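You operate a simulated robot arm through the tools that you are given. There is no shell and no other tool. Be economical: measure what you need, move in short steps, check, and stop when the job is done.

Carry out the task below with a simulated robot arm. There is one attempt and no reset: what you move stays moved.

TASK
Take the slate pad and put it on the red-striped plate.
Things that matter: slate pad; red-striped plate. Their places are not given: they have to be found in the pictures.

It is judged by the outcome, as a careful person would: the job done as asked, and still so three seconds after it is handed in. It fails if anything else is knocked over, pushed out of place, dropped, spilled or broken.

THE ROBOT
A 7-joint arm with a two-finger parallel gripper, fixed in place. Base frame: the origin is at the foot of the arm, x ahead of it, y to its left, z up; the work surface is at about z = 0. Lengths are in mm, angles in degrees, forces in N, time in s.
With the tool pointing down near the work surface it reaches from about 220 to 580 mm from the base axis. Its first joint turns from -66.0 to 66.0 degrees. Payload 2.5 kg.
Tool frame: the origin (TCP) lies between the finger pads and is the grasp point; the fingertips stand 23 mm ahead of it; z points along the fingers, y is the line along which they close. The gripper opens to 94 mm. The fingers are 38 mm wide and 10 mm thick; the gripper's body (54 by 96 mm) begins 39 mm behind the TCP.
Orientation is told as [roll, pitch, yaw] about the base's x, y, z axes, in that order, counted from this pose: with the fingers straight down and closing along the base's y, the tool's x points along the base's -x, its y along +y and its z along -z.

THE INTERFACE
- The arm moves only by the tool arm_command. Its argument "moves" is a list of rows, each a list of 3 entries, a list of its own where there are three numbers: the shift along the base's x, y, z in mm, then the turn about the base's z in degrees, then the closure, from 0 (fully open) to 1 (shut). In form: [[[x, y, z], yaw, claw], ...]. A call has 1 to 8 rows; each row shifts and turns the commanded pose from where the row before left it. A row lasts 0.2 s, in which the tool goes at most 50 mm and 8.6 degrees; a call with a longer step from one row to the next is refused whole, and so is a gripper value outside its range. A pose out of reach is approached as far as the arm can. The call stops where the force on the tool passes 40 N (or 10 N more than at its start, if that is more) or the arm is blocked; 0.2 s more then pass. The fingers move at their own pace (about 108 mm/s each) and stop on an object; they squeeze with about 26 N. The grip force told is the motor's: it shows also when the fingers shut on nothing. Time passes only in rows, and 0.2 s behind the last, so rows that do not move let the fingers close. It gives the time, the measured TCP pose, the force on the tool (base axes), the opening and the grip force at its end, in the units of the frame above (readings bear some noise).
- Cameras (640 x 400 px; columns grow to the right, rows downward): "scene" is fixed at [109.9, -397.9, 553]; the picture's right is [0.89, -0.45, 0.00], its down [-0.21, -0.43, -0.88] and it looks along [0.39, 0.79, -0.48] (base axes); focal length 373 px, centre (320, 200). "wrist" rides on the gripper at [-39, 0, -44] in the tool frame; the picture's right is [0.00, -1.00, 0.00], its down [0.97, 0.00, -0.24] and it looks along [0.24, 0.00, 0.97] (tool axes); focal length 218 px, centre (320, 200).
- snapshot(camera): a new picture of that camera. No time passes.
- probe_pixels(camera, pixels): for up to 12 pixels [column, row] of the newest picture of that camera ("zoom" is the newest enlarged one), the place [x, y, z] in the base frame of the surface seen there, good to about 2 mm. No time passes.
- close_up(camera, box): a new picture of the part [left, top, right, bottom] of that camera's present view, enlarged. No time passes.
- sign_off(): hands the job in; it is judged then, once.

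Work in short steps. Measure before you move; look again where a grasp or a placing could have gone wrong, and mend it. You have 60 turns and 22 pictures in all, the two below and enlarged ones among them. Open the gripper and draw the arm clear of the work before you hand the job in, unless the task says otherwise; then end with one line.

The tools are called as name(argument=value, ...) on one line, values as JSON. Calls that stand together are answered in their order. arm_command: Moves the arm, as the interface text tells. Its arguments: {"type":"object","properties":{"moves":{"type":"array"}},"required":["moves"]} The other tools are called the same way: snapshot (camera) takes a picture; probe_pixels (camera, pixels) gives the place of the surface under pixels of a picture; close_up (camera, box) takes an enlarged picture of a part of a camera's view; sign_off () hands the job in.

At the start:

```text
time: 0.0
tool_pos: [344.6, 248.1, 267.5]
tcp_rot: [0.0, 0.0, 0.1]
ft_force: [-0.3, 0.3, 0.5]
gripper_width: 93.8
grasp_force: 0.0
```

scene: 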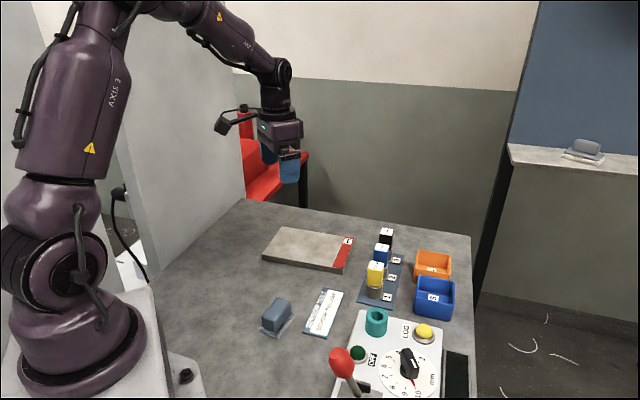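
wrist: 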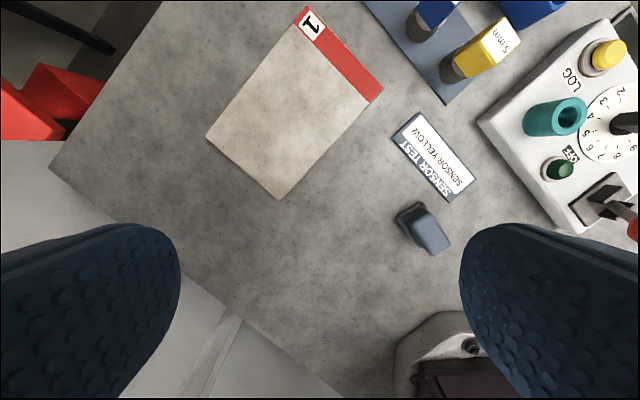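

The slate pad looks like the grey-blue block at scene (277,315), and the red-striped plate is at (308,250). I'll enlarge both and probe them.

close_up(camera="scene", box=[230, 210, 390, 350])

probe_pixels(camera="scene", pixels=[[277, 308], [264, 318], [290, 318], [275, 330], [283, 228], [352, 238], [264, 253], [345, 271], [308, 248], [336, 235], [330, 268], [250, 300]])

close_up(camera="wrist", box=[370, 180, 480, 270])

```text
2.86 times, centred on (310, 280) of scene
```

zoom: 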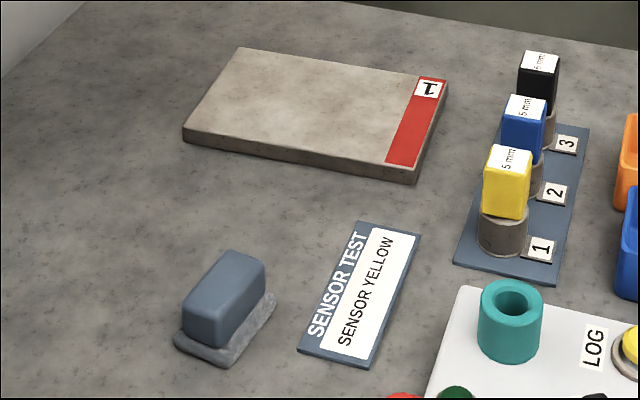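

```text
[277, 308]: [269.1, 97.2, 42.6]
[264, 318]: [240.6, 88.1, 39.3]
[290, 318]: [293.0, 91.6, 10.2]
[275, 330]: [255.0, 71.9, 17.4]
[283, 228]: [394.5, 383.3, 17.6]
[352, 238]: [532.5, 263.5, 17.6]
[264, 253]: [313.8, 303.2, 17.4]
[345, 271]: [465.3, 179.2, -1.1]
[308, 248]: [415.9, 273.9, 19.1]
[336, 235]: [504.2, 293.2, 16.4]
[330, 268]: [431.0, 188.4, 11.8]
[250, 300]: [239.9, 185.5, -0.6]
```

```text
4.44 times, centred on (425, 225) of wrist
```

zoom: 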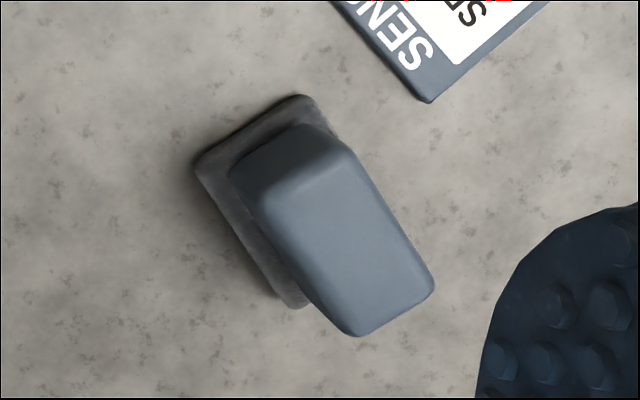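

The pad is a slate block on a thin grey foot. I'll probe its top outline and foot to get its centre and yaw.

probe_pixels(camera="zoom", pixels=[[268, 205], [345, 152], [430, 280], [355, 330], [345, 240], [205, 165], [295, 102], [290, 298], [240, 175], [300, 128], [310, 200], [380, 290]])

probe_pixels(camera="wrist", pixels=[[305, 10], [380, 90], [362, 102], [278, 196], [208, 135], [290, 25], [320, 60], [280, 110], [350, 110]])

```text
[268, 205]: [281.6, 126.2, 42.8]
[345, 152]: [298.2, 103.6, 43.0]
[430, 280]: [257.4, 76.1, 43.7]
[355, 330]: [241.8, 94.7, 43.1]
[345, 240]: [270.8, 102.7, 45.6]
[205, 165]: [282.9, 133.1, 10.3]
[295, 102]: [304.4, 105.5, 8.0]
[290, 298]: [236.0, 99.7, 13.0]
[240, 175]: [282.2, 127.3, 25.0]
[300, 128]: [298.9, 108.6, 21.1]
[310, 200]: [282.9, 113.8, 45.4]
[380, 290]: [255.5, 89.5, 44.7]
```

```text
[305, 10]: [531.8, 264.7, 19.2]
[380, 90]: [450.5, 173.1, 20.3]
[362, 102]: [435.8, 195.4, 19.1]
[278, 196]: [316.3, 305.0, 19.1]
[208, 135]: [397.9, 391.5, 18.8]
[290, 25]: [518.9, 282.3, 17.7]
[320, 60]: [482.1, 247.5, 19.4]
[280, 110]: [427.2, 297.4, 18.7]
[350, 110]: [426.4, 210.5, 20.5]
```

The pad's top is centred at about (270,100), z 45, with its long axis at 36° and a width of about 28 mm. The plate's centre is about (424,283), z 19. I'll go above the pad, turn 36° and narrow the fingers to about 64 mm.

arm_command(moves=[[[-14.9, -29.6, -20], 7.2, 0.3], [[-14.9, -29.6, -20], 7.2, 0.3], [[-14.9, -29.6, -20], 7.2, 0.3], [[-14.9, -29.6, -20], 7.2, 0.3], [[-14.9, -29.5, -20], 7.1, 0.3], [[0, 0, -30], 0, 0.3], [[0, 0, 0], 0, 0.3]])

snapshot(camera="wrist")

```text
time: 1.6
tool_pos: [270.7, 101.4, 135.8]
tcp_rot: [0.0, 0.0, 35.9]
ft_force: [-0.1, -0.2, 0.3]
gripper_width: 65.4
grasp_force: 0.0
```

```text
17 pictures are left
```

wrist: 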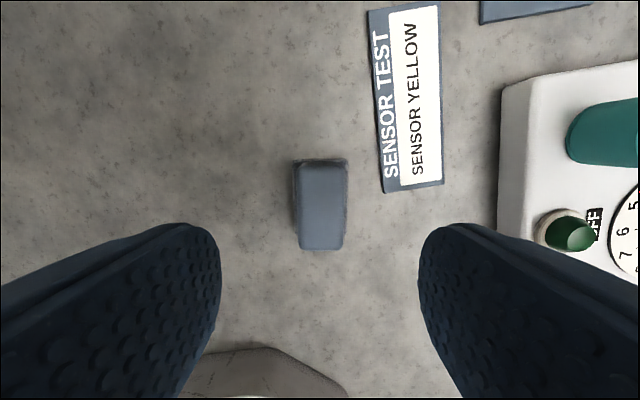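

The pad is square to the fingers and centred (column 321). I'll descend to z≈34 and close.

arm_command(moves=[[[-0.5, -1, -35], 0, 0.3], [[0, 0, -35], 0, 0.3], [[0, 0, -20], 0, 0.3], [[0, 0, -11], 0, 0.3], [[0, 0, 0], 0, 0.3], [[0, 0, 0], 0, 1], [[0, 0, 0], 0, 1], [[0, 0, 0], 0, 1]])

snapshot(camera="scene")

```text
time: 3.4
tool_pos: [268.3, 97.9, 36.3]
tcp_rot: [0.0, 0.1, 36.0]
ft_force: [1.0, -0.1, -0.5]
gripper_width: 31.3
grasp_force: 25.7
```

```text
16 pictures are left
```

scene: 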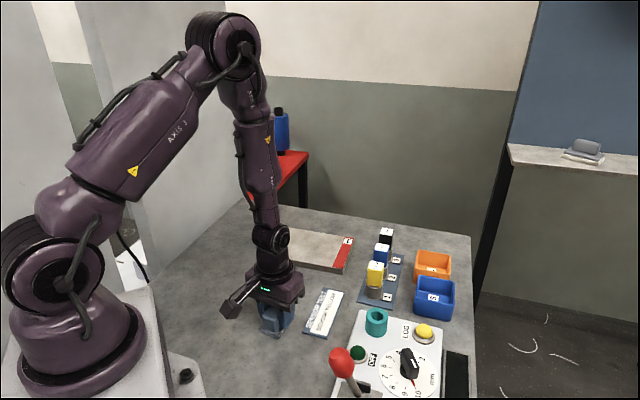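

The fingers hold at 31 mm with 26 N. I'll lift and look.

arm_command(moves=[[[0, 0, 15], 0, 1], [[0, 0, 30], 0, 1], [[0, 0, 40], 0, 1], [[0, 0, 0], 0, 1]])

close_up(camera="scene", box=[200, 210, 360, 350])

```text
time: 4.4
tool_pos: [270.9, 98.0, 121.8]
tcp_rot: [0.1, 0.0, 35.8]
ft_force: [0.3, 0.5, -0.6]
gripper_width: 31.4
grasp_force: 26.4
```

```text
2.86 times, centred on (280, 280) of scene
```

zoom: 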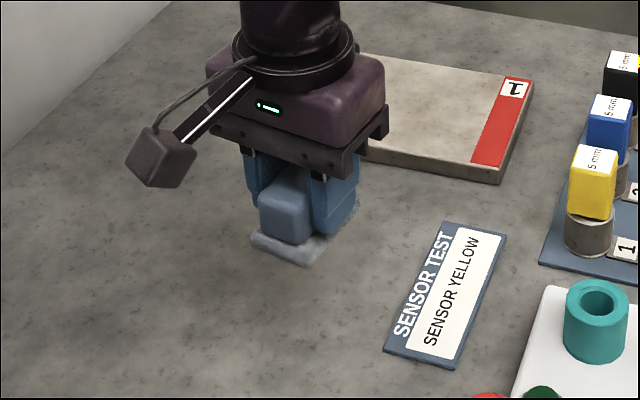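

The whole pad, foot included, came up. I'll carry it over the plate centre (424,283).

arm_command(moves=[[[15, 18, 0], 0, 1], [[25, 30, 0], 0, 1], [[28, 34, 0], 0, 1], [[28, 34, 0], 0, 1], [[28, 34, 0], 0, 1], [[19, 23, 0], 0, 1], [[10, 12, 0], 0, 1], [[0, 0, 0], 0, 1]])

close_up(camera="scene", box=[230, 160, 390, 300])

```text
time: 6.2
tool_pos: [422.7, 281.8, 120.7]
tcp_rot: [0.1, 0.1, 35.9]
ft_force: [-0.4, -0.1, -0.1]
gripper_width: 31.5
grasp_force: 26.1
```

```text
2.86 times, centred on (310, 230) of scene
```

zoom: 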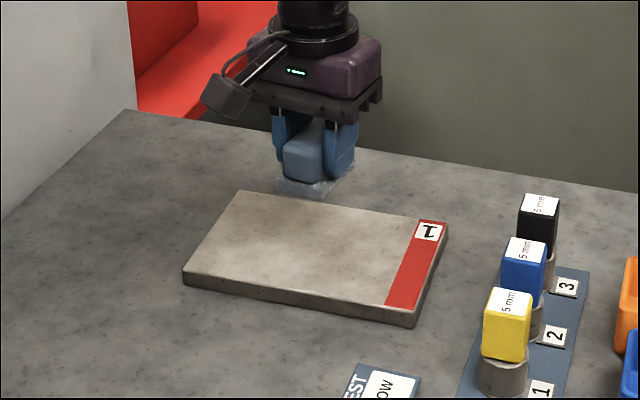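

The pad is above the plate centre. I'll lower to TCP z≈57 first, then in small steps until contact.

arm_command(moves=[[[0, 0, -25], 0, 1], [[0, 0, -25], 0, 1], [[0, 0, -10], 0, 1], [[0, 0, -2], 0, 1], [[0, 0, -2], 0, 1], [[0, 0, 0], 0, 1]])

close_up(camera="scene", box=[230, 180, 390, 300])

```text
time: 7.6
tool_pos: [421.3, 283.6, 56.5]
tcp_rot: [0.0, 0.0, 35.9]
ft_force: [-0.2, -0.5, 0.0]
gripper_width: 31.2
grasp_force: 26.3
```

```text
3.33 times, centred on (310, 240) of scene
```

zoom: 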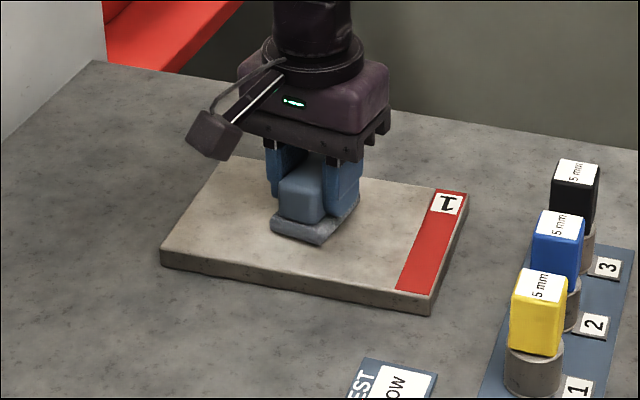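

No contact force yet, so the pad is just above the plate. I'll keep lowering about 1 mm at a time.

arm_command(moves=[[[0, 0, -1], 0, 1], [[0, 0, -1], 0, 1], [[0, 0, 0], 0, 1]])

```text
time: 8.4
tool_pos: [422.4, 284.7, 54.6]
tcp_rot: [0.0, 0.0, 36.0]
ft_force: [0.6, -0.3, -0.8]
gripper_width: 31.6
grasp_force: 25.5
```

arm_command(moves=[[[0, 0, -1], 0, 1], [[0, 0, 0], 0, 1]])

```text
time: 9.0
tool_pos: [422.4, 283.7, 54.9]
tcp_rot: [0.0, -0.1, 36.0]
ft_force: [-1.2, -0.4, 4.6]
gripper_width: 31.5
grasp_force: 25.4
```

Contact is made (4.6 N upward). I'll open to about 64 mm and draw straight up.

arm_command(moves=[[[0, 0, 0], 0, 0.3], [[0, 0, 0], 0, 0.3], [[0, 0, 15], 0, 0.3], [[0, 0, 35], 0, 0.3], [[0, 0, 45], 0, 0.3], [[0, 0, 45], 0, 0.3], [[0, 0, 40], 0, 0.0], [[0, 0, 0], 0, 0.0]])

snapshot(camera="scene")

snapshot(camera="wrist")

```text
time: 10.8
tool_pos: [422.2, 282.0, 232.4]
tcp_rot: [0.0, 0.0, 35.9]
ft_force: [0.1, -0.6, -0.8]
gripper_width: 93.7
grasp_force: 0.1
```

```text
12 pictures are left
```

scene: 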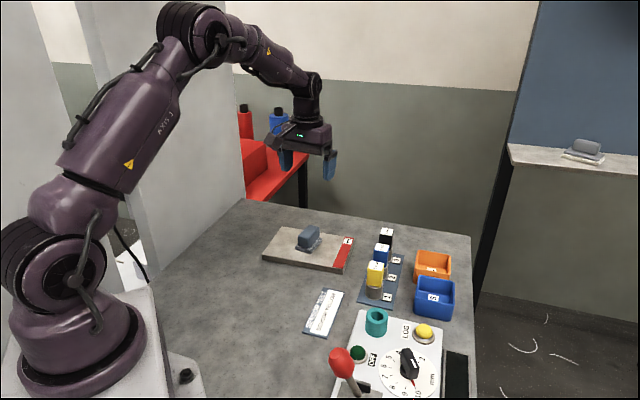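

```text
11 pictures are left
```

wrist: 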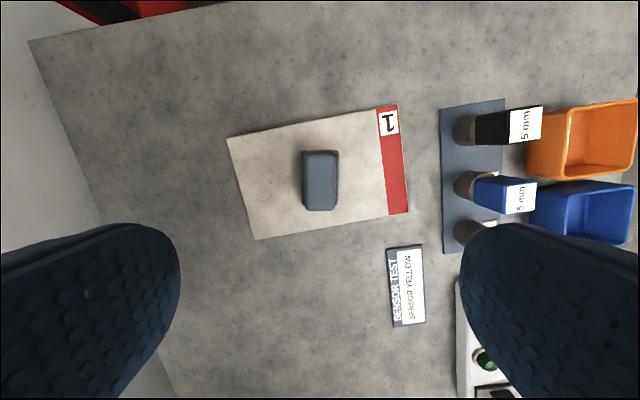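

The pad stands upright in the middle of the plate, nothing else has moved, and the arm is clear. I'm handing it in.

sign_off()

```text
The job is handed in.
```

The slate pad is on the red-striped plate, upright and near its centre; nothing else was moved, and the job is handed in.
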